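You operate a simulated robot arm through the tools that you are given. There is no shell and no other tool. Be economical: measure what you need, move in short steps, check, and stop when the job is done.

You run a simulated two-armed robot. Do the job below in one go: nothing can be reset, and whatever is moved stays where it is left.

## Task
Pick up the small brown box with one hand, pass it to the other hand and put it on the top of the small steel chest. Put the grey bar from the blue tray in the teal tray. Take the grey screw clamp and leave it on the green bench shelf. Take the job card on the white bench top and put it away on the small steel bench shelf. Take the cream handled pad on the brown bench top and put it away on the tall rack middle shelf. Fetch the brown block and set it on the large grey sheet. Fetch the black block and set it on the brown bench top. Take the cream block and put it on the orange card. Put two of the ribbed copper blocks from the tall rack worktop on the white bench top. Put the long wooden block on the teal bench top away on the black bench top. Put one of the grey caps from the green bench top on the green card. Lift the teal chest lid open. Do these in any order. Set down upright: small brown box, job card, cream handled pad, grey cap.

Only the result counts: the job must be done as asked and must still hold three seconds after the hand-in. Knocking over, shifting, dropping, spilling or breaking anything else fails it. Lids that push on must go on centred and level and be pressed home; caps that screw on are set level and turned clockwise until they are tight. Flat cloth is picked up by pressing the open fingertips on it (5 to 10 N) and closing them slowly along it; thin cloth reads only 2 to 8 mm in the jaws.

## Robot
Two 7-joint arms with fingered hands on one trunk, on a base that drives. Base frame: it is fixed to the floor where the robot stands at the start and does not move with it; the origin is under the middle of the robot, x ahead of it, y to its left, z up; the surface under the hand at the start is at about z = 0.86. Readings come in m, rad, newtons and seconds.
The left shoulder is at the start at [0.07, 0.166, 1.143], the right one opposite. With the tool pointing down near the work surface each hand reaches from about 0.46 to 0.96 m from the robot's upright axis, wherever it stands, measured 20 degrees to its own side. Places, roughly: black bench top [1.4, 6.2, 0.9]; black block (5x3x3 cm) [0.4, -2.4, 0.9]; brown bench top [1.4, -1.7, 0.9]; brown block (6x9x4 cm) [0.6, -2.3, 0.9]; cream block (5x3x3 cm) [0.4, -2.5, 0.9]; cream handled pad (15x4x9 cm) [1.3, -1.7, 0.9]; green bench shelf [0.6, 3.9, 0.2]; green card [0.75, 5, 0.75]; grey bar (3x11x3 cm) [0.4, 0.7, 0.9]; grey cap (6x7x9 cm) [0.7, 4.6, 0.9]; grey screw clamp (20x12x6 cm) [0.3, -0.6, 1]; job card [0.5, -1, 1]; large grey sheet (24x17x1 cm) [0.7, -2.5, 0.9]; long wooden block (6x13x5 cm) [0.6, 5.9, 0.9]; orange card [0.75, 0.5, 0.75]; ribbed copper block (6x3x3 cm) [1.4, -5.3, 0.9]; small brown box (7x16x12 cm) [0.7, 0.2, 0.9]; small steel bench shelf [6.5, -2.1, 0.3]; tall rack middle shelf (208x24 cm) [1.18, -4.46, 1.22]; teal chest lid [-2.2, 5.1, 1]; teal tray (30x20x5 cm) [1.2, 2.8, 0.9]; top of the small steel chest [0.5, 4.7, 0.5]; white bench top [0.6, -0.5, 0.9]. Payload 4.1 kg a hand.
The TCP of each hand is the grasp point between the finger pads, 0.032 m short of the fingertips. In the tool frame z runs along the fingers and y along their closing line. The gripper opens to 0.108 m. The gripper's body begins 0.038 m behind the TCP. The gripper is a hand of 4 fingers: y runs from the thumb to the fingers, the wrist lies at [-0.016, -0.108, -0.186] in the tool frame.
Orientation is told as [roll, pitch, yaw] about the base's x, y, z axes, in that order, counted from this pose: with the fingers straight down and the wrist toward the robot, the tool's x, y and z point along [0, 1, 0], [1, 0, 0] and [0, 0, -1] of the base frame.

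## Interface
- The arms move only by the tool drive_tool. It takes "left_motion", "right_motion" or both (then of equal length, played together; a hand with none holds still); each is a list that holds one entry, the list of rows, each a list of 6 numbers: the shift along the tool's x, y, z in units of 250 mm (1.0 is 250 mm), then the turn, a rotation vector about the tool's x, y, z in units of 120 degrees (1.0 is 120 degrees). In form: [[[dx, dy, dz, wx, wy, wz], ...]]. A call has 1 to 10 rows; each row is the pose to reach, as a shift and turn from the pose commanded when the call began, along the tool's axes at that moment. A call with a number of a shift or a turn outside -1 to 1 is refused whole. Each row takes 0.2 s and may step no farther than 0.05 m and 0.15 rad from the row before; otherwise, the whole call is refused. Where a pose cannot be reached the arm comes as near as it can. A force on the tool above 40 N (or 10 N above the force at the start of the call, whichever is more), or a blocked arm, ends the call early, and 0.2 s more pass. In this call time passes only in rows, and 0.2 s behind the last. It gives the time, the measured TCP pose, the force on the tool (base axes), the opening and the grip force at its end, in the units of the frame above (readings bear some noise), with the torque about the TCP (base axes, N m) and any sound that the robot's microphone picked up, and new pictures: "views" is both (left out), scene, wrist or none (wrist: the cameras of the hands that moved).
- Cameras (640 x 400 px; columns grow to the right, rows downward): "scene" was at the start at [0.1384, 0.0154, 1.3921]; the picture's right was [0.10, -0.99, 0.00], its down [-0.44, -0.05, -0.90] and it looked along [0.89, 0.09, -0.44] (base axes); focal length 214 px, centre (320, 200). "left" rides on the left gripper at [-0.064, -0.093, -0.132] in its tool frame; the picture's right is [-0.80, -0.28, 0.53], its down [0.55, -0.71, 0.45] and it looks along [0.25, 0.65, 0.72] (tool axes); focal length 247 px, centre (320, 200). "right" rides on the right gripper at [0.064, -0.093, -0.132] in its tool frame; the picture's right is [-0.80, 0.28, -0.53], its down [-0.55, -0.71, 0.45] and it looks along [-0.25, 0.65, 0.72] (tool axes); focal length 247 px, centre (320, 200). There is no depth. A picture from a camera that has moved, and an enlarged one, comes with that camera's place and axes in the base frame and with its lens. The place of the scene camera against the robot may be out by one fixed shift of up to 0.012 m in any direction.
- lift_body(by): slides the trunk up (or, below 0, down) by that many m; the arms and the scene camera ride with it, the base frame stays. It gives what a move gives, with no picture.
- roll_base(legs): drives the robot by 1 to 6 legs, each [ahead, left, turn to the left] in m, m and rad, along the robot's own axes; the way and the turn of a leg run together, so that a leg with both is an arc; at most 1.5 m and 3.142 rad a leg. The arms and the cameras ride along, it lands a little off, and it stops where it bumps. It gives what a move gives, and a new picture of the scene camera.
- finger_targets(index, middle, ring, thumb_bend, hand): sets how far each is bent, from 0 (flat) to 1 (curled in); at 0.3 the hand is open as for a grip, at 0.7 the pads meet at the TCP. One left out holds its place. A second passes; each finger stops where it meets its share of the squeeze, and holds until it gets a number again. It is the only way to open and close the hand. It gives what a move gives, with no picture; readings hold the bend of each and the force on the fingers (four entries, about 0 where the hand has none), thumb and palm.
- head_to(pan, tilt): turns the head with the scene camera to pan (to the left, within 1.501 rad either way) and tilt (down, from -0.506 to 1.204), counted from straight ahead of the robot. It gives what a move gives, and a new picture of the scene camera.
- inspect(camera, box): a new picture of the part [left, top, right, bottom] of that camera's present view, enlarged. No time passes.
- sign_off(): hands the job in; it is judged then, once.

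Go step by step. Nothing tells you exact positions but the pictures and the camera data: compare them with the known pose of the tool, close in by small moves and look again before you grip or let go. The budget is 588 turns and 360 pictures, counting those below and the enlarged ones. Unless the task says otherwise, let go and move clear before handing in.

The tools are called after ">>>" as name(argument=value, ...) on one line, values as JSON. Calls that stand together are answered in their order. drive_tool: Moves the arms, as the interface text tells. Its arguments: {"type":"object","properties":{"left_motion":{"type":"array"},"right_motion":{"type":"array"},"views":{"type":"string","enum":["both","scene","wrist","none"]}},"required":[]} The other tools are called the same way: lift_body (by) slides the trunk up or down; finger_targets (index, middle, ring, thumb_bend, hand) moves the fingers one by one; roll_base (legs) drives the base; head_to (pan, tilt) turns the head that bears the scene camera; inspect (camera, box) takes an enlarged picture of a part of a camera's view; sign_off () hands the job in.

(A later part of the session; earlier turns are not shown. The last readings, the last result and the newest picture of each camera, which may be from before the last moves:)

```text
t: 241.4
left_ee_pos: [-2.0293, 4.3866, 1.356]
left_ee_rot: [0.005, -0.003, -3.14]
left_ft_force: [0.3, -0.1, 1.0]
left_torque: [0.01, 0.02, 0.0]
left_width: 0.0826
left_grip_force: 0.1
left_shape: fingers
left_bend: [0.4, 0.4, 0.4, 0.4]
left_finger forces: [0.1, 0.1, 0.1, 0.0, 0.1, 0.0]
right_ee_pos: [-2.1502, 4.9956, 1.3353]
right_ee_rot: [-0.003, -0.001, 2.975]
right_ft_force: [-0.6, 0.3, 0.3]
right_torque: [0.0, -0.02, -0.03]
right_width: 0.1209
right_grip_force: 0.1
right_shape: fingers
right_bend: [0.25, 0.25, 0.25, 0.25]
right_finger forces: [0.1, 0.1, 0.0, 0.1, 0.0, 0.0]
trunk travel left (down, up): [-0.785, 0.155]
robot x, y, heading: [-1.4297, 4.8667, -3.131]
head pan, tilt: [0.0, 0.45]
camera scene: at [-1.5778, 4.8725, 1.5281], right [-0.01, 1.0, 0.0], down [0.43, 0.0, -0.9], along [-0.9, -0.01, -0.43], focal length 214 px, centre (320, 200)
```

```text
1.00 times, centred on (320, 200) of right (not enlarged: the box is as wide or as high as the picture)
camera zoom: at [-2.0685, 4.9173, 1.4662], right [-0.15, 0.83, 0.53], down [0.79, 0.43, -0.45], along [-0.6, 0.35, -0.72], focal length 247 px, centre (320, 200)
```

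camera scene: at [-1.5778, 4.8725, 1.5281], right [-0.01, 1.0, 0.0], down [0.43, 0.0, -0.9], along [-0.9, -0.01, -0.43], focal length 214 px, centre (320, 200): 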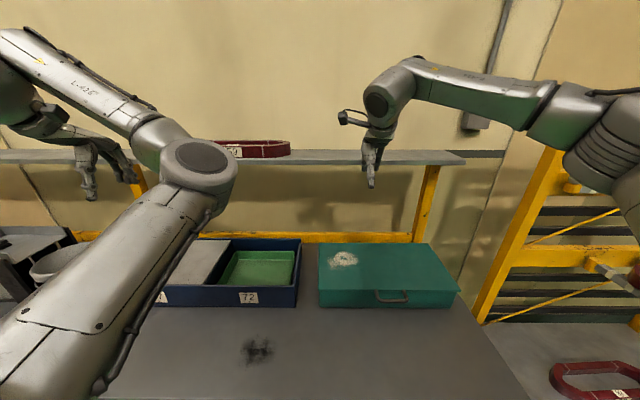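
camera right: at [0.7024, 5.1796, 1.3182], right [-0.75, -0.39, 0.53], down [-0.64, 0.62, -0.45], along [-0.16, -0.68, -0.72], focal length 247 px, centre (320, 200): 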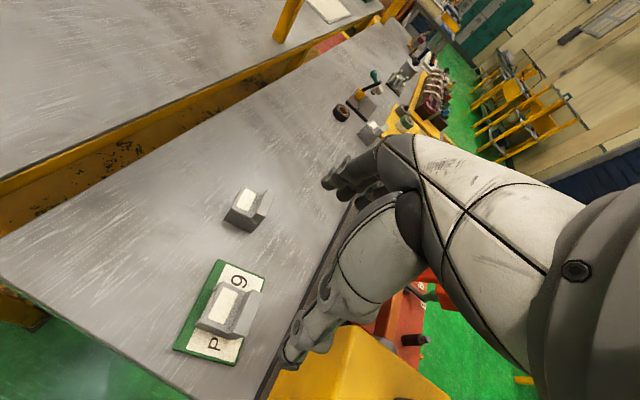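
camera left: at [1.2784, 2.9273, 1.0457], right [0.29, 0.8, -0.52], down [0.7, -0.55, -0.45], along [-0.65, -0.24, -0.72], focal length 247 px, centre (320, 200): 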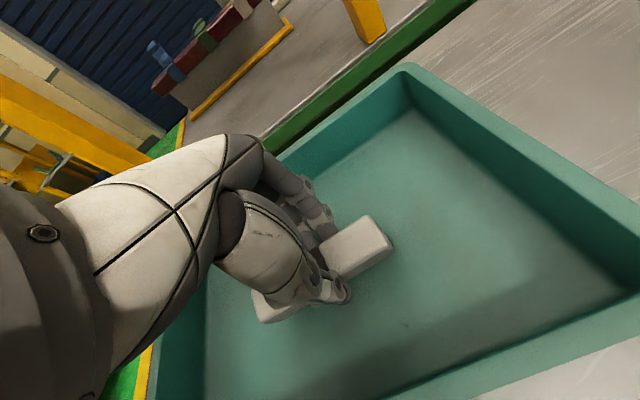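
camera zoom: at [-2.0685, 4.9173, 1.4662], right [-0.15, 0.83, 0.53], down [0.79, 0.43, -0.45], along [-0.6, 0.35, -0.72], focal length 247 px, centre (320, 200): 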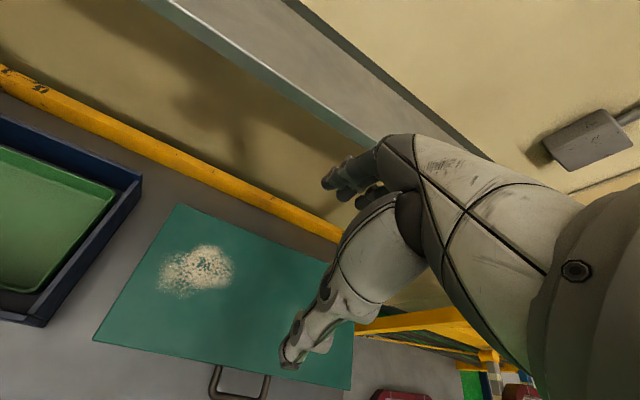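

The shelf front edge is at x ≈ −2.37, z ≈ 1.31, just behind the chest, so the lid can swing up. I bring the narrowed right hand over the handle bar.

>>> finger_targets(hand="right", index=0.5, middle=0.5, ring=0.5, thumb_bend=0.5)

>>> drive_tool(right_motion=[[[-0.1, -0.08, 0.1, 0, 0, -0.02], [-0.2, -0.16, 0.2, 0, 0, -0.04], [-0.3, -0.24, 0.32, 0, 0, -0.06], [-0.4, -0.31, 0.45, 0, 0, -0.079], [-0.448, -0.35, 0.6, 0, 0, -0.079], [-0.448, -0.35, 0.76, 0, 0, -0.079], [-0.448, -0.35, 0.9, 0, 0, -0.079], [-0.448, -0.35, 1, 0, 0, -0.079]]], views="both")

```text
t: 242.4
left_ee_pos: [-2.0297, 4.3872, 1.3548]
left_ee_rot: [0.005, 0.0, -3.141]
left_ft_force: [0.0, 0.5, 0.5]
left_torque: [0.0, 0.02, 0.01]
left_width: 0.0825
left_grip_force: 0.0
left_shape: fingers
left_bend: [0.4, 0.4, 0.4, 0.4]
left_finger forces: [0.1, 0.0, 0.0, 0.1, 0.0, 0.1]
right_ee_pos: [-2.1511, 4.9957, 1.3369]
right_ee_rot: [-0.002, -0.001, 2.977]
right_ft_force: [-0.5, -0.1, -0.8]
right_torque: [0.02, -0.03, 0.0]
right_width: 0.0562
right_grip_force: 0.0
right_shape: fingers
right_bend: [0.5, 0.5, 0.5, 0.5]
right_finger forces: [0.0, 0.0, 0.0, 0.0, 0.1, 0.1]
trunk travel left (down, up): [-0.785, 0.155]
robot x, y, heading: [-1.4337, 4.8709, -3.133]
head pan, tilt: [0.0, 0.45]
```

```text
t: 244.2
left_ee_pos: [-2.03, 4.3889, 1.3545]
left_ee_rot: [0.002, -0.002, -3.143]
left_ft_force: [0.8, 0.3, -0.4]
left_torque: [0.0, 0.01, -0.01]
left_width: 0.0826
left_grip_force: 0.1
left_shape: fingers
left_bend: [0.4, 0.4, 0.4, 0.4]
left_finger forces: [0.0, 0.0, 0.1, 0.0, 0.0, 0.1]
right_ee_pos: [-2.0448, 5.0951, 1.0859]
right_ee_rot: [-0.001, -0.002, -3.139]
right_ft_force: [0.0, 0.7, -0.1]
right_torque: [-0.04, 0.04, 0.03]
right_width: 0.0562
right_grip_force: 0.0
right_shape: fingers
right_bend: [0.5, 0.5, 0.5, 0.5]
right_finger forces: [0.0, 0.0, 0.0, 0.0, 0.1, 0.0]
trunk travel left (down, up): [-0.785, 0.155]
robot x, y, heading: [-1.4346, 4.8669, -3.135]
head pan, tilt: [0.0, 0.45]
camera scene: at [-1.5788, 4.873, 1.528], right [-0.01, 1.0, 0.0], down [0.44, 0.0, -0.9], along [-0.9, -0.01, -0.44], focal length 214 px, centre (320, 200)
camera right: at [-1.9517, 5.0295, 1.2151], right [-0.28, 0.8, 0.53], down [0.7, 0.55, -0.45], along [-0.65, 0.25, -0.72], focal length 247 px, centre (320, 200)
```

scene: 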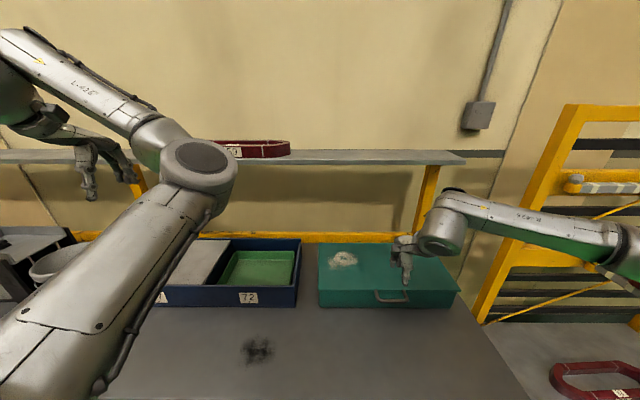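
right: 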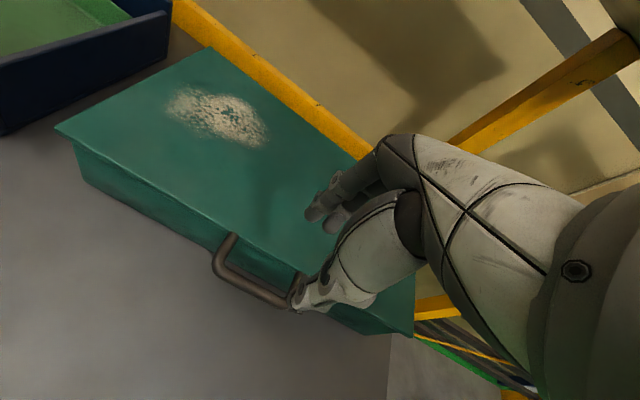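

Bar is at x ≈ −2.04, y 5.04–5.14, z ≈ 0.945. I shift 2 cm toward me so the fingers pass through the gap behind the bar, then lower.

>>> drive_tool(right_motion=[[[0.02, -0.092, 0.05, 0, 0, 0], [0.02, -0.092, 0.18, 0, 0, 0], [0.02, -0.092, 0.3, 0, 0, 0], [0.02, -0.092, 0.4, 0, 0, 0]]], views="wrist")

```text
t: 245.2
left_ee_pos: [-2.0302, 4.3876, 1.3562]
left_ee_rot: [0.003, -0.002, -3.141]
left_ft_force: [0.3, 0.2, 0.0]
left_torque: [0.0, -0.01, -0.01]
left_width: 0.0824
left_grip_force: 0.0
left_shape: fingers
left_bend: [0.4, 0.4, 0.4, 0.4]
left_finger forces: [0.1, 0.1, 0.0, 0.0, 0.0, 0.0]
right_ee_pos: [-2.0228, 5.0873, 0.9846]
right_ee_rot: [-0.001, -0.001, -3.139]
right_ft_force: [0.8, -1.2, 0.6]
right_torque: [-0.01, -0.03, 0.02]
right_width: 0.0559
right_grip_force: 0.0
right_shape: fingers
right_bend: [0.5, 0.5, 0.5, 0.5]
right_finger forces: [0.1, 0.0, 0.1, 0.0, 0.0, 0.1]
trunk travel left (down, up): [-0.785, 0.155]
robot x, y, heading: [-1.4361, 4.8661, -3.13]
head pan, tilt: [0.0, 0.45]
camera right: at [-1.9294, 5.0238, 1.1145], right [-0.28, 0.8, 0.53], down [0.7, 0.55, -0.45], along [-0.65, 0.25, -0.72], focal length 247 px, centre (320, 200)
```

right: 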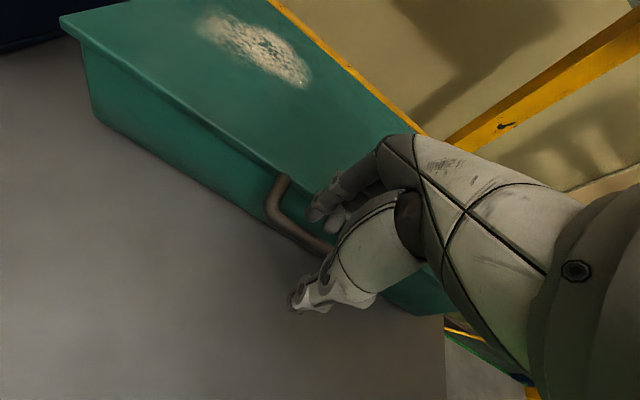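

>>> drive_tool(right_motion=[[[0, 0, 0.04, 0, 0, 0], [0, 0, 0.08, 0, 0, 0]]], views="none")

>>> inspect(camera="right", box=[220, 130, 460, 330])

```text
t: 245.8
left_ee_pos: [-2.0296, 4.3873, 1.3562]
left_ee_rot: [0.003, -0.003, -3.14]
left_ft_force: [0.2, -0.2, -0.5]
left_torque: [-0.03, 0.03, 0.02]
left_width: 0.0823
left_grip_force: 0.1
left_shape: fingers
left_bend: [0.4, 0.4, 0.4, 0.4]
left_finger forces: [0.1, 0.0, 0.1, 0.0, 0.0, 0.0]
right_ee_pos: [-2.0212, 5.0894, 0.9661]
right_ee_rot: [-0.002, -0.002, -3.141]
right_ft_force: [6.1, 0.1, 5.5]
right_torque: [0.06, 0.21, -0.05]
right_width: 0.0559
right_grip_force: 3.6
right_shape: fingers
right_bend: [0.5, 0.53, 0.5, 0.5]
right_finger forces: [0.1, 7.3, 0.1, 0.1, 0.0, 0.0]
trunk travel left (down, up): [-0.785, 0.155]
robot x, y, heading: [-1.4347, 4.8689, -3.129]
head pan, tilt: [0.0, 0.45]
```

```text
2.00 times, centred on (340, 230) of right
camera zoom: at [-1.9277, 5.0242, 1.096], right [-0.28, 0.8, 0.53], down [0.7, 0.55, -0.45], along [-0.65, 0.25, -0.72], focal length 494 px, centre (280, 140)
```

zoom: 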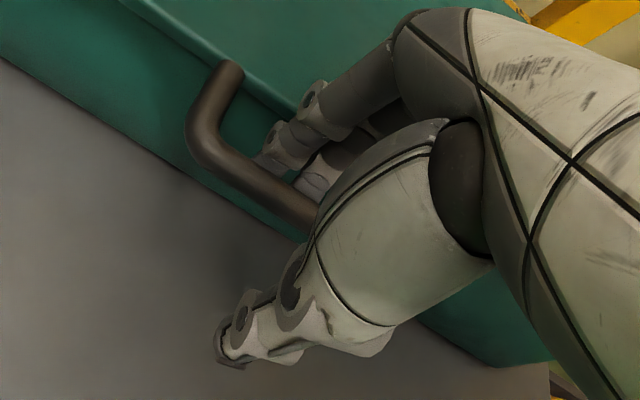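

The fingers are in the gap behind the bar; I close on it.

>>> finger_targets(hand="right", index=0.7, middle=0.7, ring=0.7, thumb_bend=0.68)

```text
t: 246.8
left_ee_pos: [-2.0323, 4.3872, 1.3535]
left_ee_rot: [0.004, -0.001, -3.139]
left_ft_force: [0.2, 0.5, 0.7]
left_torque: [-0.02, -0.01, 0.02]
left_width: 0.0824
left_grip_force: 0.0
left_shape: fingers
left_bend: [0.4, 0.4, 0.4, 0.4]
left_finger forces: [0.0, 0.0, 0.0, 0.0, 0.1, 0.0]
right_ee_pos: [-2.025, 5.0903, 0.9638]
right_ee_rot: [-0.002, 0.0, -3.139]
right_ft_force: [-13.7, -0.4, -2.5]
right_torque: [-0.03, 0.19, 0.09]
right_width: 0.0134
right_grip_force: 6.6
right_shape: fingers
right_bend: [0.66, 0.68, 0.66, 0.68]
right_finger forces: [6.9, 1.8, 4.2, 0.0, 0.0, 0.1]
trunk travel left (down, up): [-0.785, 0.155]
robot x, y, heading: [-1.4297, 4.8655, -3.134]
head pan, tilt: [0.0, 0.45]
```

Hooked. Now I lift along the hinge arc to about 30°.

>>> drive_tool(right_motion=[[[0, 0.001, -0.098, 0, 0, 0], [0, 0.01, -0.195, 0, 0, 0], [0, 0.028, -0.292, 0, 0, 0], [0, 0.054, -0.386, 0, 0, 0], [0, 0.088, -0.477, 0, 0, 0], [0, 0.13, -0.564, 0, 0, 0]]], views="both")

```text
t: 248.2
left_ee_pos: [-2.0357, 4.388, 1.3517]
left_ee_rot: [0.003, 0.002, -3.139]
left_ft_force: [-0.6, 1.2, 0.4]
left_torque: [0.03, 0.02, 0.03]
left_width: 0.0825
left_grip_force: 0.1
left_shape: fingers
left_bend: [0.4, 0.4, 0.4, 0.4]
left_finger forces: [0.1, 0.0, 0.1, 0.0, 0.0, 0.1]
right_ee_pos: [-2.0591, 5.0895, 1.1043]
right_ee_rot: [-0.002, 0.006, -3.141]
right_ft_force: [-17.2, -1.1, -15.3]
right_torque: [-0.14, -0.07, 0.1]
right_width: 0.0172
right_grip_force: 11.6
right_shape: fingers
right_bend: [0.63, 0.68, 0.65, 0.68]
right_finger forces: [10.9, 4.1, 8.1, 0.1, 0.0, 0.1]
trunk travel left (down, up): [-0.785, 0.155]
robot x, y, heading: [-1.4328, 4.8665, -3.134]
head pan, tilt: [0.0, 0.45]
camera scene: at [-1.5854, 4.8727, 1.5272], right [-0.01, 1.0, 0.0], down [0.44, 0.0, -0.9], along [-0.9, -0.01, -0.44], focal length 214 px, centre (320, 200)
camera right: at [-1.9662, 5.0249, 1.2335], right [-0.29, 0.8, 0.53], down [0.71, 0.55, -0.44], along [-0.65, 0.25, -0.72], focal length 247 px, centre (320, 200)
```

scene: 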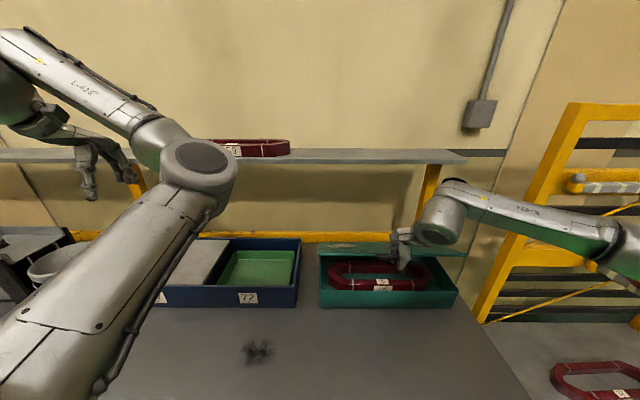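
right: 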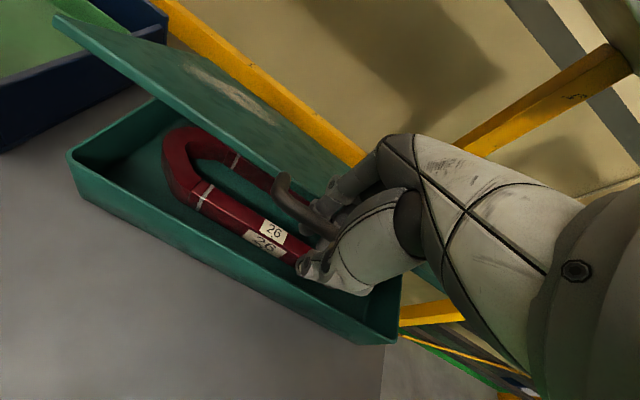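

The lid is lifting nicely. On to about 60°, pulling slightly more toward the hinge.

>>> drive_tool(right_motion=[[[0, 0.06, -0.063, 0, 0, 0], [0, 0.12, -0.126, 0, 0, 0], [0, 0.17, -0.183, 0, 0, 0], [0, 0.22, -0.24, 0, 0, 0], [0, 0.28, -0.29, 0, 0, 0], [0, 0.335, -0.34, 0, 0, 0], [0, 0.395, -0.383, 0, 0, 0], [0, 0.455, -0.426, 0, 0, 0]]], views="both")

```text
t: 250.0
left_ee_pos: [-2.0363, 4.3892, 1.3525]
left_ee_rot: [0.003, 0.003, -3.139]
left_ft_force: [0.5, -0.6, 0.1]
left_torque: [0.03, -0.01, 0.03]
left_width: 0.0822
left_grip_force: 0.1
left_shape: fingers
left_bend: [0.4, 0.4, 0.4, 0.4]
left_finger forces: [0.0, 0.1, 0.0, 0.0, 0.1, 0.0]
right_ee_pos: [-2.1739, 5.0895, 1.2127]
right_ee_rot: [-0.001, 0.004, -3.14]
right_ft_force: [-6.4, 0.8, -14.9]
right_torque: [-0.19, -0.17, -0.05]
right_width: 0.0128
right_grip_force: 6.8
right_shape: fingers
right_bend: [0.65, 0.7, 0.68, 0.68]
right_finger forces: [5.9, 1.5, 6.1, 0.0, 0.0, 0.0]
trunk travel left (down, up): [-0.785, 0.155]
robot x, y, heading: [-1.4326, 4.8678, -3.135]
head pan, tilt: [0.0, 0.45]
camera scene: at [-1.5837, 4.8728, 1.5274], right [-0.01, 1.0, 0.0], down [0.44, 0.0, -0.9], along [-0.9, -0.01, -0.44], focal length 214 px, centre (320, 200)
camera right: at [-2.0805, 5.0245, 1.3419], right [-0.29, 0.8, 0.53], down [0.71, 0.55, -0.44], along [-0.65, 0.25, -0.72], focal length 247 px, centre (320, 200)
```

scene: 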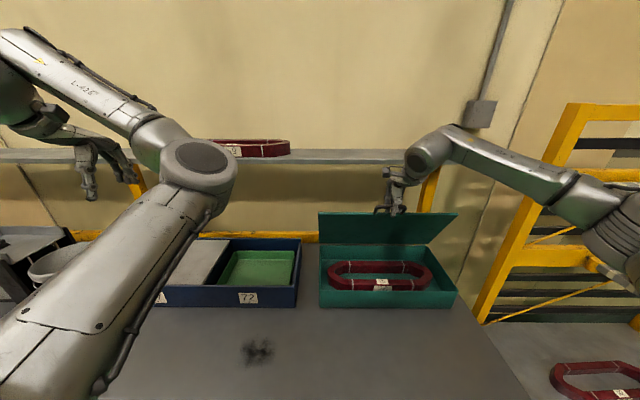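
right: 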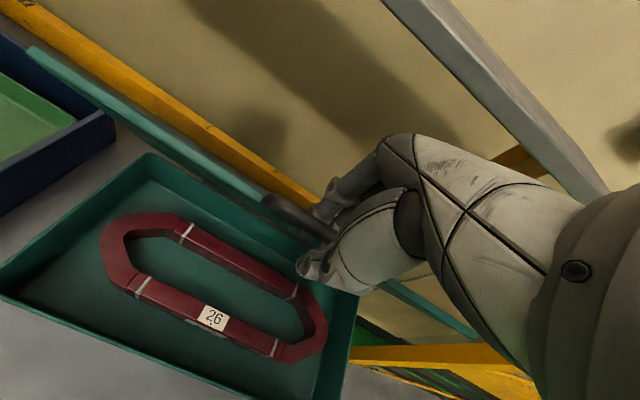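

About 60°. On to 80°.

>>> drive_tool(right_motion=[[[0, 0.09, -0.05, 0, 0, 0], [0, 0.18, -0.09, 0, 0, 0], [0, 0.27, -0.12, 0, 0, 0], [0, 0.36, -0.145, 0, 0, 0]]], views="both")

```text
t: 251.0
left_ee_pos: [-2.0306, 4.387, 1.3552]
left_ee_rot: [0.002, -0.001, -3.141]
left_ft_force: [0.1, -0.4, -0.2]
left_torque: [0.03, -0.03, -0.01]
left_width: 0.0824
left_grip_force: 0.1
left_shape: fingers
left_bend: [0.4, 0.4, 0.4, 0.4]
left_finger forces: [0.0, 0.0, 0.1, 0.1, 0.1, 0.0]
right_ee_pos: [-2.2592, 5.0856, 1.25]
right_ee_rot: [-0.002, 0.0, -3.139]
right_ft_force: [1.5, 1.7, 1.5]
right_torque: [0.03, -0.09, -0.01]
right_width: 0.0107
right_grip_force: 1.3
right_shape: fingers
right_bend: [0.7, 0.7, 0.7, 0.65]
right_finger forces: [0.2, 0.1, 0.4, 0.0, 2.5, 0.0]
trunk travel left (down, up): [-0.785, 0.155]
robot x, y, heading: [-1.4332, 4.8656, -3.137]
head pan, tilt: [0.0, 0.45]
camera scene: at [-1.5786, 4.8718, 1.5281], right [-0.01, 1.0, 0.0], down [0.44, 0.0, -0.9], along [-0.9, -0.01, -0.44], focal length 214 px, centre (320, 200)
camera right: at [-2.1659, 5.0223, 1.3796], right [-0.28, 0.8, 0.53], down [0.7, 0.55, -0.45], along [-0.65, 0.25, -0.72], focal length 247 px, centre (320, 200)
```

scene: 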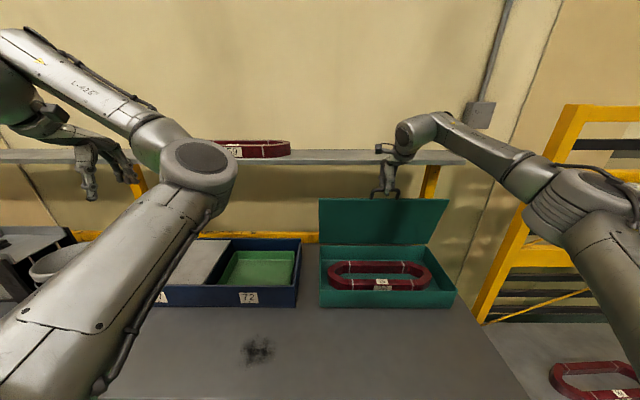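
right: 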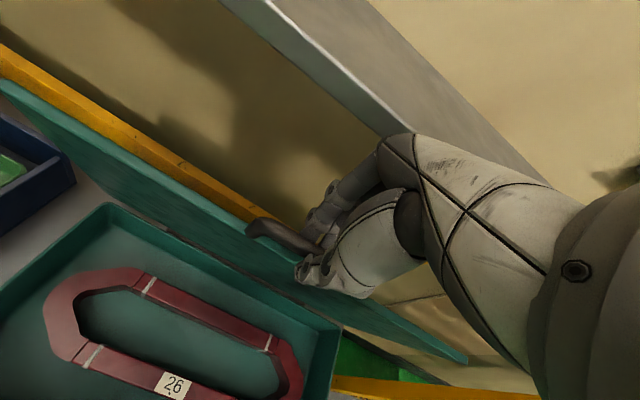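

About 80°, light now. I push a bit further back while pitching the hand to stay clear of the shelf.

>>> drive_tool(right_motion=[[[0, 0.06, 0, -0.04, 0, 0], [0, 0.12, 0, -0.08, 0, 0], [0, 0.18, 0, -0.12, 0, 0], [0, 0.24, 0.0, -0.15, 0, 0]]], views="both")

```text
t: 251.7
left_ee_pos: [-2.0217, 4.3885, 1.3591]
left_ee_rot: [0.003, -0.008, -3.141]
left_ft_force: [-1.4, -0.4, 0.4]
left_torque: [0.01, -0.02, 0.0]
left_width: 0.0824
left_grip_force: 0.1
left_shape: fingers
left_bend: [0.4, 0.4, 0.4, 0.4]
left_finger forces: [0.0, 0.1, 0.0, 0.1, 0.0, 0.0]
right_ee_pos: [-2.2841, 5.0873, 1.2494]
right_ee_rot: [-0.003, -0.185, -3.138]
right_ft_force: [34.3, -0.3, -1.5]
right_torque: [0.01, 1.62, -0.32]
right_width: 0.0098
right_grip_force: 18.5
right_shape: fingers
right_bend: [0.7, 0.7, 0.7, 0.66]
right_finger forces: [0.0, 33.2, 0.0, 0.1, 3.0, 0.0]
trunk travel left (down, up): [-0.785, 0.155]
robot x, y, heading: [-1.4348, 4.8695, -3.136]
head pan, tilt: [0.0, 0.45]
stopped in row 3 (right hand): the force on the tool passed its limit at 48 N (the readings are from after the stop); the commanded pose is now the measured one
camera scene: at [-1.5691, 4.8733, 1.5289], right [-0.01, 1.0, 0.0], down [0.43, 0.0, -0.9], along [-0.9, -0.01, -0.43], focal length 214 px, centre (320, 200)
camera right: at [-2.1673, 5.0225, 1.3594], right [-0.18, 0.79, 0.58], down [0.61, 0.55, -0.57], along [-0.77, 0.25, -0.59], focal length 247 px, centre (320, 200)
```

scene: 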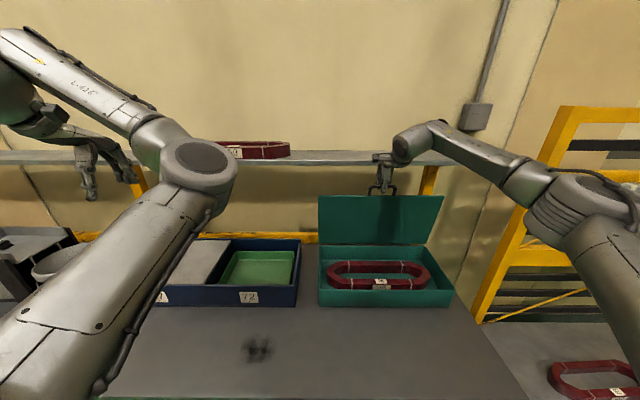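
right: 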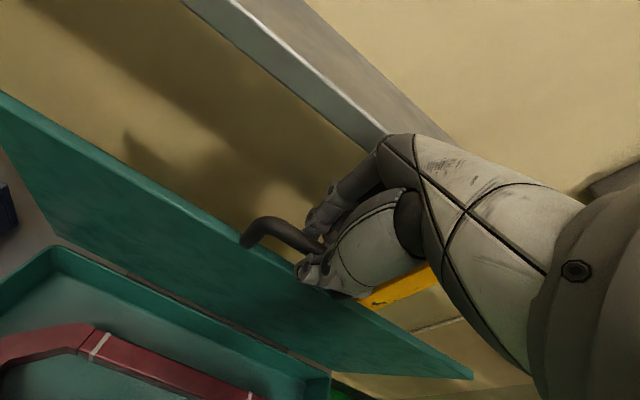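

The back of the middle finger pressed the shelf; the lid is about vertical. I ease off and see whether it stays.

>>> drive_tool(right_motion=[[[0, -0.04, 0, 0, 0, 0], [0, -0.05, 0, 0, 0, 0]]], views="none")

>>> finger_targets(hand="right", index=0.58, middle=0.58, ring=0.58, thumb_bend=0.6)

>>> inspect(camera="right", box=[0, 0, 640, 400])

```text
t: 252.3
left_ee_pos: [-2.027, 4.3869, 1.3559]
left_ee_rot: [0.004, -0.004, -3.14]
left_ft_force: [0.0, 0.4, 0.6]
left_torque: [0.0, 0.02, -0.02]
left_width: 0.0823
left_grip_force: 0.1
left_shape: fingers
left_bend: [0.4, 0.4, 0.4, 0.4]
left_finger forces: [0.1, 0.1, 0.0, 0.0, 0.0, 0.0]
right_ee_pos: [-2.2791, 5.0852, 1.2438]
right_ee_rot: [-0.002, -0.183, -3.138]
right_ft_force: [-0.1, -0.3, -0.1]
right_torque: [-0.01, 0.0, 0.0]
right_width: 0.0061
right_grip_force: 0.1
right_shape: fingers
right_bend: [0.7, 0.7, 0.7, 0.68]
right_finger forces: [0.0, 0.0, 0.0, 0.0, 0.0, 0.0]
trunk travel left (down, up): [-0.785, 0.155]
robot x, y, heading: [-1.4344, 4.8686, -3.133]
head pan, tilt: [0.0, 0.45]
```

```text
t: 253.3
left_ee_pos: [-2.0297, 4.3879, 1.355]
left_ee_rot: [0.004, -0.005, -3.14]
left_ft_force: [-0.8, 0.0, 0.6]
left_torque: [-0.02, 0.02, 0.0]
left_width: 0.0822
left_grip_force: 0.0
left_shape: fingers
left_bend: [0.4, 0.4, 0.4, 0.4]
left_finger forces: [0.1, 0.1, 0.1, 0.0, 0.1, 0.0]
right_ee_pos: [-2.2794, 5.0862, 1.2431]
right_ee_rot: [-0.005, -0.182, -3.138]
right_ft_force: [1.3, -0.5, 0.0]
right_torque: [-0.01, 0.05, 0.01]
right_width: 0.0322
right_grip_force: 0.4
right_shape: fingers
right_bend: [0.57, 0.57, 0.57, 0.6]
right_finger forces: [0.0, 0.7, 0.1, 0.0, 0.0, 0.0]
trunk travel left (down, up): [-0.785, 0.155]
robot x, y, heading: [-1.431, 4.8706, -3.134]
head pan, tilt: [0.0, 0.45]
```

```text
1.00 times, centred on (320, 200) of right (not enlarged: the box is as wide or as high as the picture)
camera zoom: at [-2.1638, 5.0216, 1.3528], right [-0.18, 0.79, 0.58], down [0.61, 0.55, -0.57], along [-0.77, 0.25, -0.59], focal length 247 px, centre (320, 200)
```

zoom: 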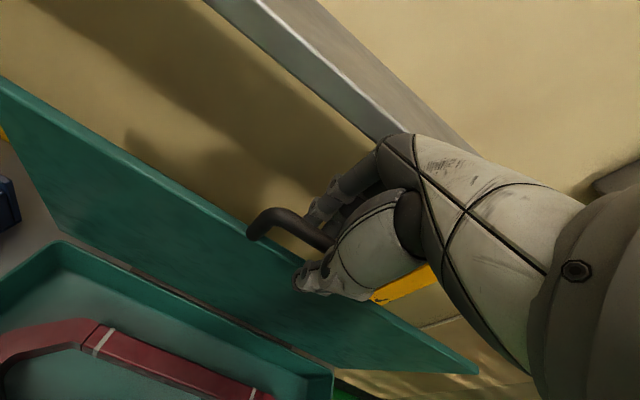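

No load on the hand — the lid seems to stand by itself. I withdraw upward and back.

>>> drive_tool(right_motion=[[[0, 0, -0.06, 0, 0, 0], [0, 0, -0.14, 0, 0, 0], [0, -0.05, -0.24, 0, 0, 0], [0, -0.15, -0.32, 0, 0, 0], [0, -0.3, -0.36, 0, 0, 0], [0, -0.46, -0.4, 0, 0, 0]]], views="both")

```text
t: 254.7
left_ee_pos: [-2.0285, 4.3881, 1.3549]
left_ee_rot: [0.003, -0.003, -3.14]
left_ft_force: [0.5, -0.2, 0.7]
left_torque: [0.01, -0.01, -0.01]
left_width: 0.0821
left_grip_force: 0.0
left_shape: fingers
left_bend: [0.4, 0.4, 0.4, 0.4]
left_finger forces: [0.1, 0.0, 0.1, 0.0, 0.0, 0.0]
right_ee_pos: [-2.1457, 5.0881, 1.3216]
right_ee_rot: [-0.005, -0.184, -3.139]
right_ft_force: [-0.1, -0.3, -0.4]
right_torque: [0.03, 0.02, 0.0]
right_width: 0.0323
right_grip_force: 0.0
right_shape: fingers
right_bend: [0.57, 0.57, 0.57, 0.6]
right_finger forces: [0.1, 0.0, 0.0, 0.0, 0.0, 0.0]
trunk travel left (down, up): [-0.785, 0.155]
robot x, y, heading: [-1.432, 4.8674, -3.132]
head pan, tilt: [0.0, 0.45]
camera scene: at [-1.5765, 4.8731, 1.5282], right [-0.01, 1.0, 0.0], down [0.43, 0.0, -0.9], along [-0.9, -0.01, -0.43], focal length 214 px, centre (320, 200)
camera right: at [-2.0302, 5.0239, 1.4315], right [-0.18, 0.79, 0.58], down [0.61, 0.55, -0.57], along [-0.77, 0.25, -0.59], focal length 247 px, centre (320, 200)
```

scene: 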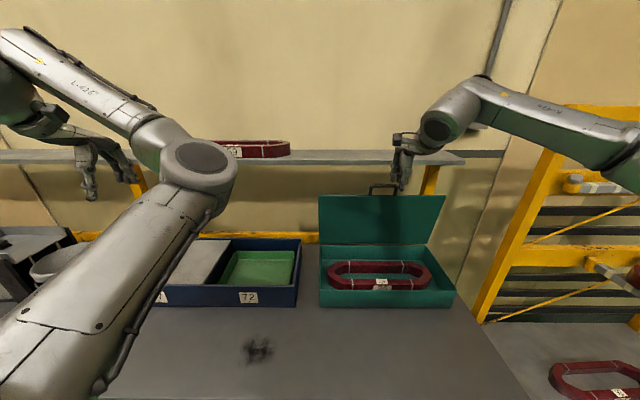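
right: 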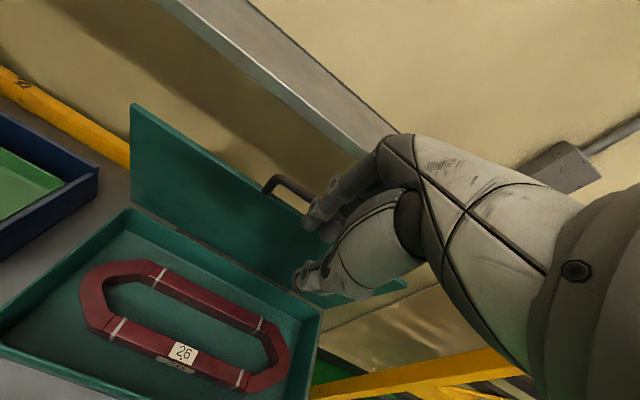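

The lid stays open by itself. I straighten the hand, back off, and turn back toward the teal bench for the wooden block.

>>> drive_tool(right_motion=[[[0, -0.1, -0.05, 0.03, 0, 0], [0, -0.2, -0.05, 0.06, 0, 0], [0, -0.3, -0.05, 0.088, 0, 0]]], views="none")

>>> roll_base(legs=[[-0.7, 0, 0], [0, -1.1, -1.57], [0, 0, -1.57]])

```text
t: 255.5
left_ee_pos: [-2.0301, 4.3876, 1.3546]
left_ee_rot: [0.002, -0.002, -3.139]
left_ft_force: [0.1, -0.8, 0.2]
left_torque: [-0.01, 0.0, 0.01]
left_width: 0.0825
left_grip_force: 0.1
left_shape: fingers
left_bend: [0.4, 0.4, 0.4, 0.4]
left_finger forces: [0.1, 0.1, 0.0, 0.1, 0.0, 0.1]
right_ee_pos: [-2.0719, 5.0876, 1.3168]
right_ee_rot: [-0.004, 0.003, -3.14]
right_ft_force: [-0.2, 0.5, 0.0]
right_torque: [0.0, 0.02, 0.01]
right_width: 0.0328
right_grip_force: 0.1
right_shape: fingers
right_bend: [0.57, 0.57, 0.57, 0.6]
right_finger forces: [0.0, 0.0, 0.1, 0.0, 0.0, 0.1]
trunk travel left (down, up): [-0.785, 0.155]
robot x, y, heading: [-1.4304, 4.8708, -3.133]
head pan, tilt: [0.0, 0.45]
```

```text
t: 264.5
left_ee_pos: [-0.5457, 6.1793, 1.3567]
left_ee_rot: [0.007, -0.005, 1.609]
left_ft_force: [-0.6, -0.1, -0.7]
left_torque: [0.03, 0.03, 0.0]
left_width: 0.0822
left_grip_force: 0.0
left_shape: fingers
left_bend: [0.4, 0.4, 0.4, 0.4]
left_finger forces: [0.1, 0.0, 0.1, 0.1, 0.0, 0.0]
right_ee_pos: [0.1521, 6.2467, 1.3169]
right_ee_rot: [-0.002, 0.002, 1.61]
right_ft_force: [0.2, -0.4, 0.6]
right_torque: [-0.01, 0.04, 0.0]
right_width: 0.0326
right_grip_force: 0.0
right_shape: fingers
right_bend: [0.57, 0.57, 0.57, 0.6]
right_finger forces: [0.0, 0.1, 0.0, 0.0, 0.0, 0.0]
trunk travel left (down, up): [-0.785, 0.155]
robot x, y, heading: [-0.0461, 5.6008, 1.616]
head pan, tilt: [0.0, 0.45]
stopped in leg 2: the robot was blocked; the commanded pose is now the measured one
camera scene: at [-0.0529, 5.7473, 1.5282], right [1.0, 0.04, 0.0], down [0.02, -0.43, -0.9], along [-0.04, 0.9, -0.43], focal length 214 px, centre (320, 200)
```

scene: 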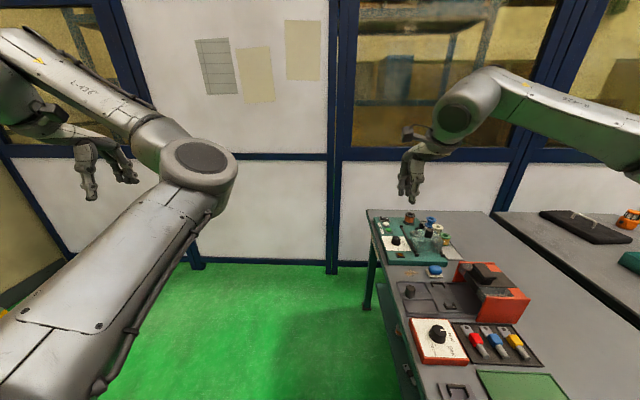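

The combined arc brought me against the bench; I move away to the left, then turn right in place.

>>> roll_base(legs=[[0, 0.7, 0], [0, 0, -1.616]])

>>> head_to(pan=0.2, tilt=0.55)

```text
t: 272.3
left_ee_pos: [-0.1379, 6.0355, 1.3545]
left_ee_rot: [0.002, -0.004, -0.021]
left_ft_force: [-0.7, -0.6, 0.9]
left_torque: [-0.01, 0.0, -0.02]
left_width: 0.0823
left_grip_force: 0.0
left_shape: fingers
left_bend: [0.4, 0.4, 0.4, 0.4]
left_finger forces: [0.0, 0.0, 0.0, 0.0, 0.0, 0.0]
right_ee_pos: [-0.1123, 5.3352, 1.3181]
right_ee_rot: [-0.005, 0.003, -0.023]
right_ft_force: [-0.2, 0.2, 0.1]
right_torque: [0.05, 0.03, -0.01]
right_width: 0.0327
right_grip_force: 0.0
right_shape: fingers
right_bend: [0.57, 0.57, 0.57, 0.6]
right_finger forces: [0.0, 0.0, 0.0, 0.0, 0.0, 0.0]
trunk travel left (down, up): [-0.785, 0.155]
robot x, y, heading: [-0.7504, 5.5679, -0.021]
head pan, tilt: [0.0, 0.45]
camera scene: at [-0.6074, 5.5747, 1.528], right [-0.02, -1.0, 0.0], down [-0.44, 0.01, -0.9], along [0.9, -0.02, -0.44], focal length 214 px, centre (320, 200)
```

scene: 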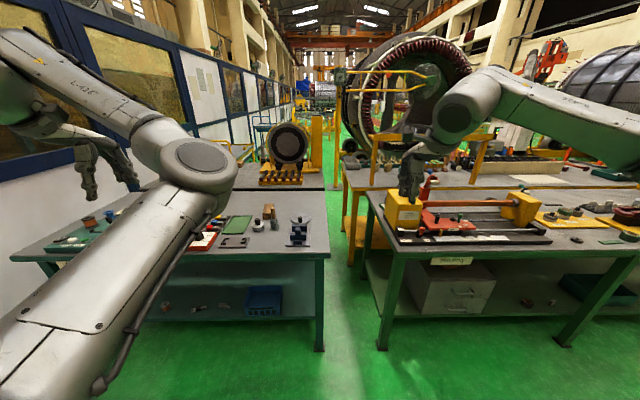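

```text
t: 273.0
left_ee_pos: [-0.1386, 6.0359, 1.3558]
left_ee_rot: [0.003, -0.004, -0.02]
left_ft_force: [0.1, 1.1, -0.1]
left_torque: [-0.01, 0.0, 0.0]
left_width: 0.0824
left_grip_force: 0.0
left_shape: fingers
left_bend: [0.4, 0.4, 0.4, 0.4]
left_finger forces: [0.0, 0.0, 0.1, 0.1, 0.0, 0.1]
right_ee_pos: [-0.1129, 5.3353, 1.3169]
right_ee_rot: [-0.005, 0.003, -0.023]
right_ft_force: [-0.4, 0.3, -0.2]
right_torque: [0.0, 0.02, -0.02]
right_width: 0.0325
right_grip_force: 0.1
right_shape: fingers
right_bend: [0.57, 0.57, 0.57, 0.6]
right_finger forces: [0.1, 0.0, 0.1, 0.1, 0.1, 0.1]
trunk travel left (down, up): [-0.785, 0.155]
robot x, y, heading: [-0.745, 5.5684, -0.014]
head pan, tilt: [0.201, 0.55]
camera scene: at [-0.6111, 5.5922, 1.519], right [0.18, -0.98, 0.0], down [-0.51, -0.1, -0.85], along [0.84, 0.16, -0.52], focal length 214 px, centre (320, 200)
```

scene: 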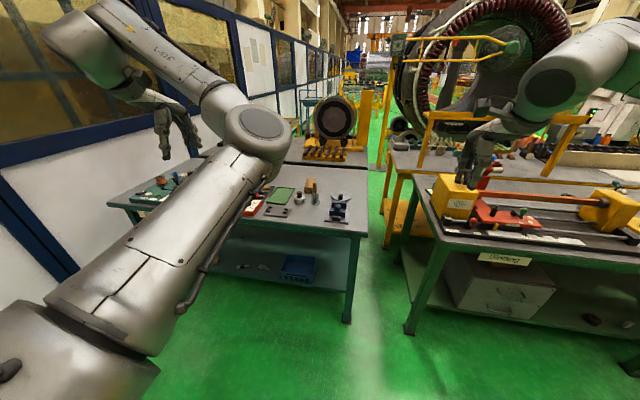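

>>> roll_base(legs=[[0, 0.5, 0.014], [0.4, 0, 0]])

>>> head_to(pan=-0.2, tilt=0.8)

>>> inspect(camera="right", box=[0, 0, 640, 400])

```text
t: 278.0
left_ee_pos: [0.2537, 6.5432, 1.354]
left_ee_rot: [0.003, -0.005, -0.011]
left_ft_force: [-0.4, 0.1, 0.4]
left_torque: [-0.05, -0.01, 0.01]
left_width: 0.0824
left_grip_force: 0.1
left_shape: fingers
left_bend: [0.4, 0.4, 0.4, 0.4]
left_finger forces: [0.0, 0.0, 0.1, 0.1, 0.1, 0.1]
right_ee_pos: [0.2879, 5.8441, 1.3184]
right_ee_rot: [-0.004, 0.002, -0.008]
right_ft_force: [-1.3, -0.8, -0.4]
right_torque: [0.0, -0.04, 0.0]
right_width: 0.0327
right_grip_force: 0.1
right_shape: fingers
right_bend: [0.57, 0.57, 0.57, 0.6]
right_finger forces: [0.0, 0.1, 0.0, 0.0, 0.0, 0.0]
trunk travel left (down, up): [-0.785, 0.155]
robot x, y, heading: [-0.3449, 6.0668, 0.001]
head pan, tilt: [0.201, 0.55]
camera scene: at [-0.2143, 6.0943, 1.5191], right [0.2, -0.98, 0.0], down [-0.51, -0.1, -0.85], along [0.84, 0.17, -0.52], focal length 214 px, centre (320, 200)
```

scene: 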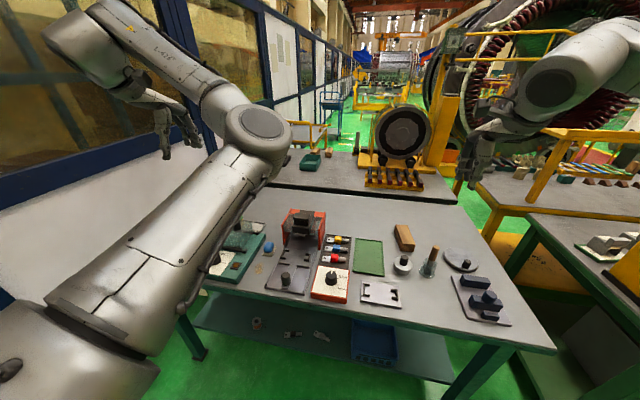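

```text
t: 278.9
left_ee_pos: [0.2542, 6.5438, 1.3553]
left_ee_rot: [0.002, -0.003, -0.008]
left_ft_force: [-1.2, -0.5, 0.2]
left_torque: [0.01, 0.01, -0.03]
left_width: 0.0826
left_grip_force: 0.0
left_shape: fingers
left_bend: [0.4, 0.4, 0.4, 0.4]
left_finger forces: [0.0, 0.1, 0.0, 0.0, 0.1, 0.0]
right_ee_pos: [0.2892, 5.8435, 1.3161]
right_ee_rot: [-0.005, 0.003, -0.008]
right_ft_force: [-0.3, 0.3, -0.2]
right_torque: [-0.02, -0.01, 0.01]
right_width: 0.0324
right_grip_force: 0.0
right_shape: fingers
right_bend: [0.57, 0.57, 0.57, 0.6]
right_finger forces: [0.0, 0.0, 0.1, 0.0, 0.0, 0.0]
trunk travel left (down, up): [-0.785, 0.155]
robot x, y, heading: [-0.3477, 6.0718, -0.003]
head pan, tilt: [-0.201, 0.799]
camera scene: at [-0.2216, 6.0603, 1.4976], right [-0.2, -0.98, 0.0], down [-0.7, 0.14, -0.7], along [0.68, -0.14, -0.72], focal length 214 px, centre (320, 200)
```

scene: 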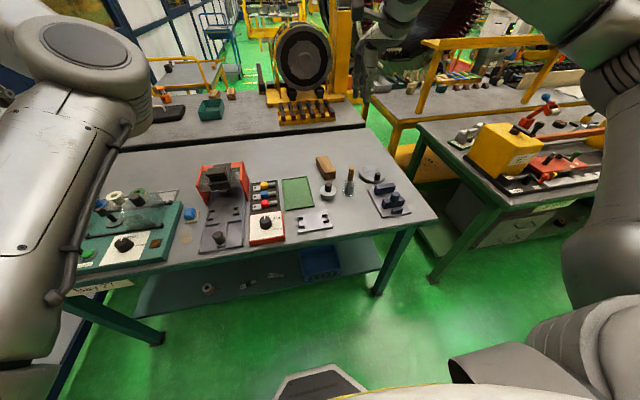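

```text
1.00 times, centred on (320, 200) of right (not enlarged: the box is as wide or as high as the picture)
camera zoom: at [0.1983, 5.9097, 1.4468], right [0.28, -0.8, 0.54], down [-0.71, -0.54, -0.44], along [0.64, -0.26, -0.72], focal length 247 px, centre (320, 200)
```

zoom: 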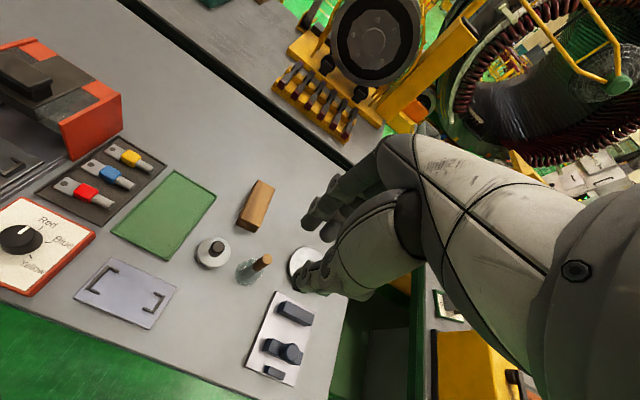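

Block centre ≈ [0.546, 5.871], axis turned +0.12. I drive forward 0.2 m, open the hand and turn it to −1.45.

>>> roll_base(legs=[[0.2, 0, 0]])

>>> finger_targets(hand="right", index=0.3, middle=0.3, ring=0.3, thumb_bend=0.3)

>>> drive_tool(right_motion=[[[0.01, 0.02, 0.04, 0, 0, 0.069], [0.02, 0.04, 0.08, 0, 0, 0.138], [0.03, 0.06, 0.12, 0, 0, 0.207], [0.04, 0.08, 0.16, 0, 0, 0.276], [0.05, 0.1, 0.2, 0, 0, 0.345], [0.06, 0.12, 0.24, 0, 0, 0.414], [0.07, 0.14, 0.28, 0, 0, 0.483], [0.08, 0.16, 0.32, 0, 0, 0.552], [0.09, 0.18, 0.36, 0, 0, 0.62], [0.1, 0.2, 0.4, 0, 0, 0.688]]], views="wrist")

```text
t: 280.5
left_ee_pos: [0.451, 6.5432, 1.3564]
left_ee_rot: [0.004, -0.006, -0.009]
left_ft_force: [0.2, -0.6, 0.6]
left_torque: [-0.01, -0.03, 0.02]
left_width: 0.0827
left_grip_force: 0.1
left_shape: fingers
left_bend: [0.4, 0.4, 0.4, 0.4]
left_finger forces: [0.1, 0.0, 0.0, 0.0, 0.0, 0.1]
right_ee_pos: [0.4854, 5.8422, 1.319]
right_ee_rot: [-0.004, 0.0, -0.01]
right_ft_force: [-0.4, 0.8, -0.2]
right_torque: [0.03, 0.01, -0.03]
right_width: 0.0323
right_grip_force: 0.1
right_shape: fingers
right_bend: [0.57, 0.57, 0.57, 0.6]
right_finger forces: [0.0, 0.0, 0.0, 0.0, 0.1, 0.0]
trunk travel left (down, up): [-0.785, 0.155]
robot x, y, heading: [-0.1515, 6.0707, -0.001]
head pan, tilt: [-0.201, 0.799]
camera scene: at [-0.0249, 6.0595, 1.4979], right [-0.2, -0.98, 0.0], down [-0.7, 0.15, -0.7], along [0.68, -0.14, -0.72], focal length 214 px, centre (320, 200)
```

scene: 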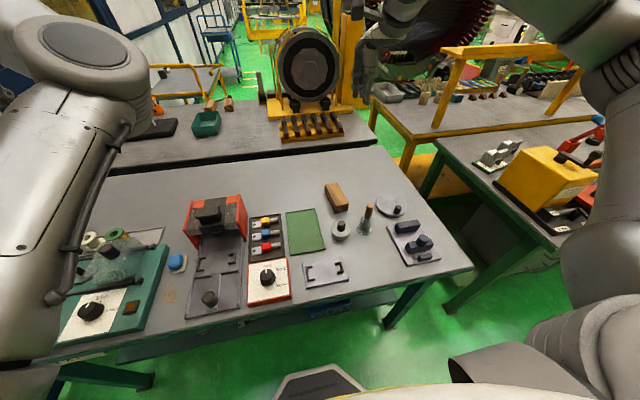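

```text
t: 281.5
left_ee_pos: [0.4527, 6.5436, 1.3551]
left_ee_rot: [0.004, -0.006, -0.009]
left_ft_force: [-0.1, -0.5, 0.8]
left_torque: [-0.01, -0.03, 0.0]
left_width: 0.0824
left_grip_force: 0.1
left_shape: fingers
left_bend: [0.4, 0.4, 0.4, 0.4]
left_finger forces: [0.0, 0.0, 0.0, 0.1, 0.1, 0.0]
right_ee_pos: [0.4873, 5.8431, 1.3174]
right_ee_rot: [-0.006, 0.0, -0.01]
right_ft_force: [0.4, -0.2, -0.8]
right_torque: [-0.01, -0.03, 0.0]
right_width: 0.1082
right_grip_force: 0.1
right_shape: fingers
right_bend: [0.3, 0.3, 0.3, 0.3]
right_finger forces: [0.0, 0.1, 0.1, 0.0, 0.1, 0.0]
trunk travel left (down, up): [-0.785, 0.155]
robot x, y, heading: [-0.1489, 6.0655, -0.003]
head pan, tilt: [-0.201, 0.799]
```

```text
t: 283.7
left_ee_pos: [0.4545, 6.5448, 1.3547]
left_ee_rot: [0.004, -0.001, -0.008]
left_ft_force: [-0.2, -0.7, 0.0]
left_torque: [-0.03, -0.06, 0.0]
left_width: 0.0823
left_grip_force: 0.2
left_shape: fingers
left_bend: [0.4, 0.4, 0.4, 0.4]
left_finger forces: [0.1, 0.0, 0.0, 0.1, 0.0, 0.1]
right_ee_pos: [0.54, 5.8678, 1.217]
right_ee_rot: [-0.004, -0.005, -1.453]
right_ft_force: [0.3, -0.1, -0.8]
right_torque: [0.0, 0.0, -0.01]
right_width: 0.1082
right_grip_force: 0.1
right_shape: fingers
right_bend: [0.3, 0.3, 0.3, 0.3]
right_finger forces: [0.1, 0.0, 0.0, 0.1, 0.0, 0.0]
trunk travel left (down, up): [-0.785, 0.155]
robot x, y, heading: [-0.1468, 6.0676, 0.0]
head pan, tilt: [-0.201, 0.799]
camera right: at [0.5936, 5.9689, 1.3457], right [-0.76, -0.37, 0.54], down [-0.63, 0.63, -0.45], along [-0.17, -0.68, -0.71], focal length 247 px, centre (320, 200)
```

right: 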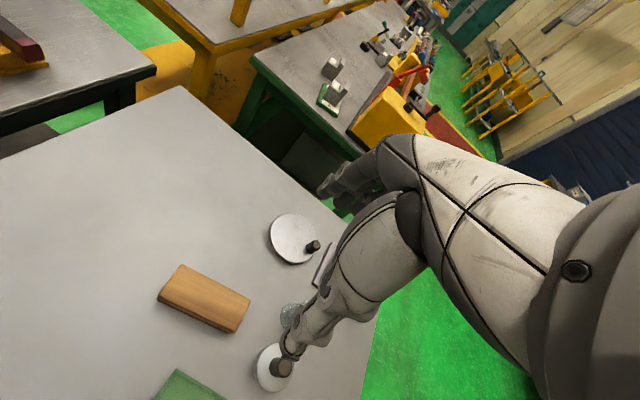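

>>> drive_tool(right_motion=[[[0.05, 0, 0.16, 0, 0, 0.009], [0.105, -0.004, 0.32, 0, 0, 0.018], [0.105, -0.004, 0.5, 0, 0, 0.018], [0.105, -0.004, 0.68, 0, 0, 0.018], [0.105, -0.004, 0.86, 0, 0, 0.018], [0.105, -0.004, 1, 0, 0, 0.018]]], views="wrist")

```text
t: 285.1
left_ee_pos: [0.4541, 6.5425, 1.3546]
left_ee_rot: [0.003, -0.002, -0.008]
left_ft_force: [-0.3, 0.3, -0.7]
left_torque: [-0.03, -0.01, -0.02]
left_width: 0.0823
left_grip_force: 0.1
left_shape: fingers
left_bend: [0.4, 0.4, 0.4, 0.4]
left_finger forces: [0.1, 0.0, 0.0, 0.1, 0.0, 0.0]
right_ee_pos: [0.5649, 5.8717, 0.9669]
right_ee_rot: [-0.001, -0.005, -1.488]
right_ft_force: [0.5, 0.0, 0.6]
right_torque: [0.02, 0.0, 0.01]
right_width: 0.1083
right_grip_force: 0.1
right_shape: fingers
right_bend: [0.3, 0.3, 0.3, 0.3]
right_finger forces: [0.1, 0.1, 0.1, 0.0, 0.0, 0.1]
trunk travel left (down, up): [-0.785, 0.155]
robot x, y, heading: [-0.1428, 6.0711, -0.006]
head pan, tilt: [-0.201, 0.799]
camera right: at [0.622, 5.9704, 1.0958], right [-0.77, -0.35, 0.54], down [-0.61, 0.66, -0.45], along [-0.2, -0.67, -0.71], focal length 247 px, centre (320, 200)
```

right: 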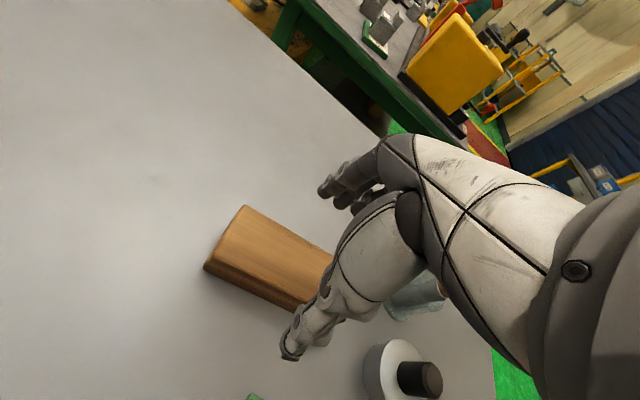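

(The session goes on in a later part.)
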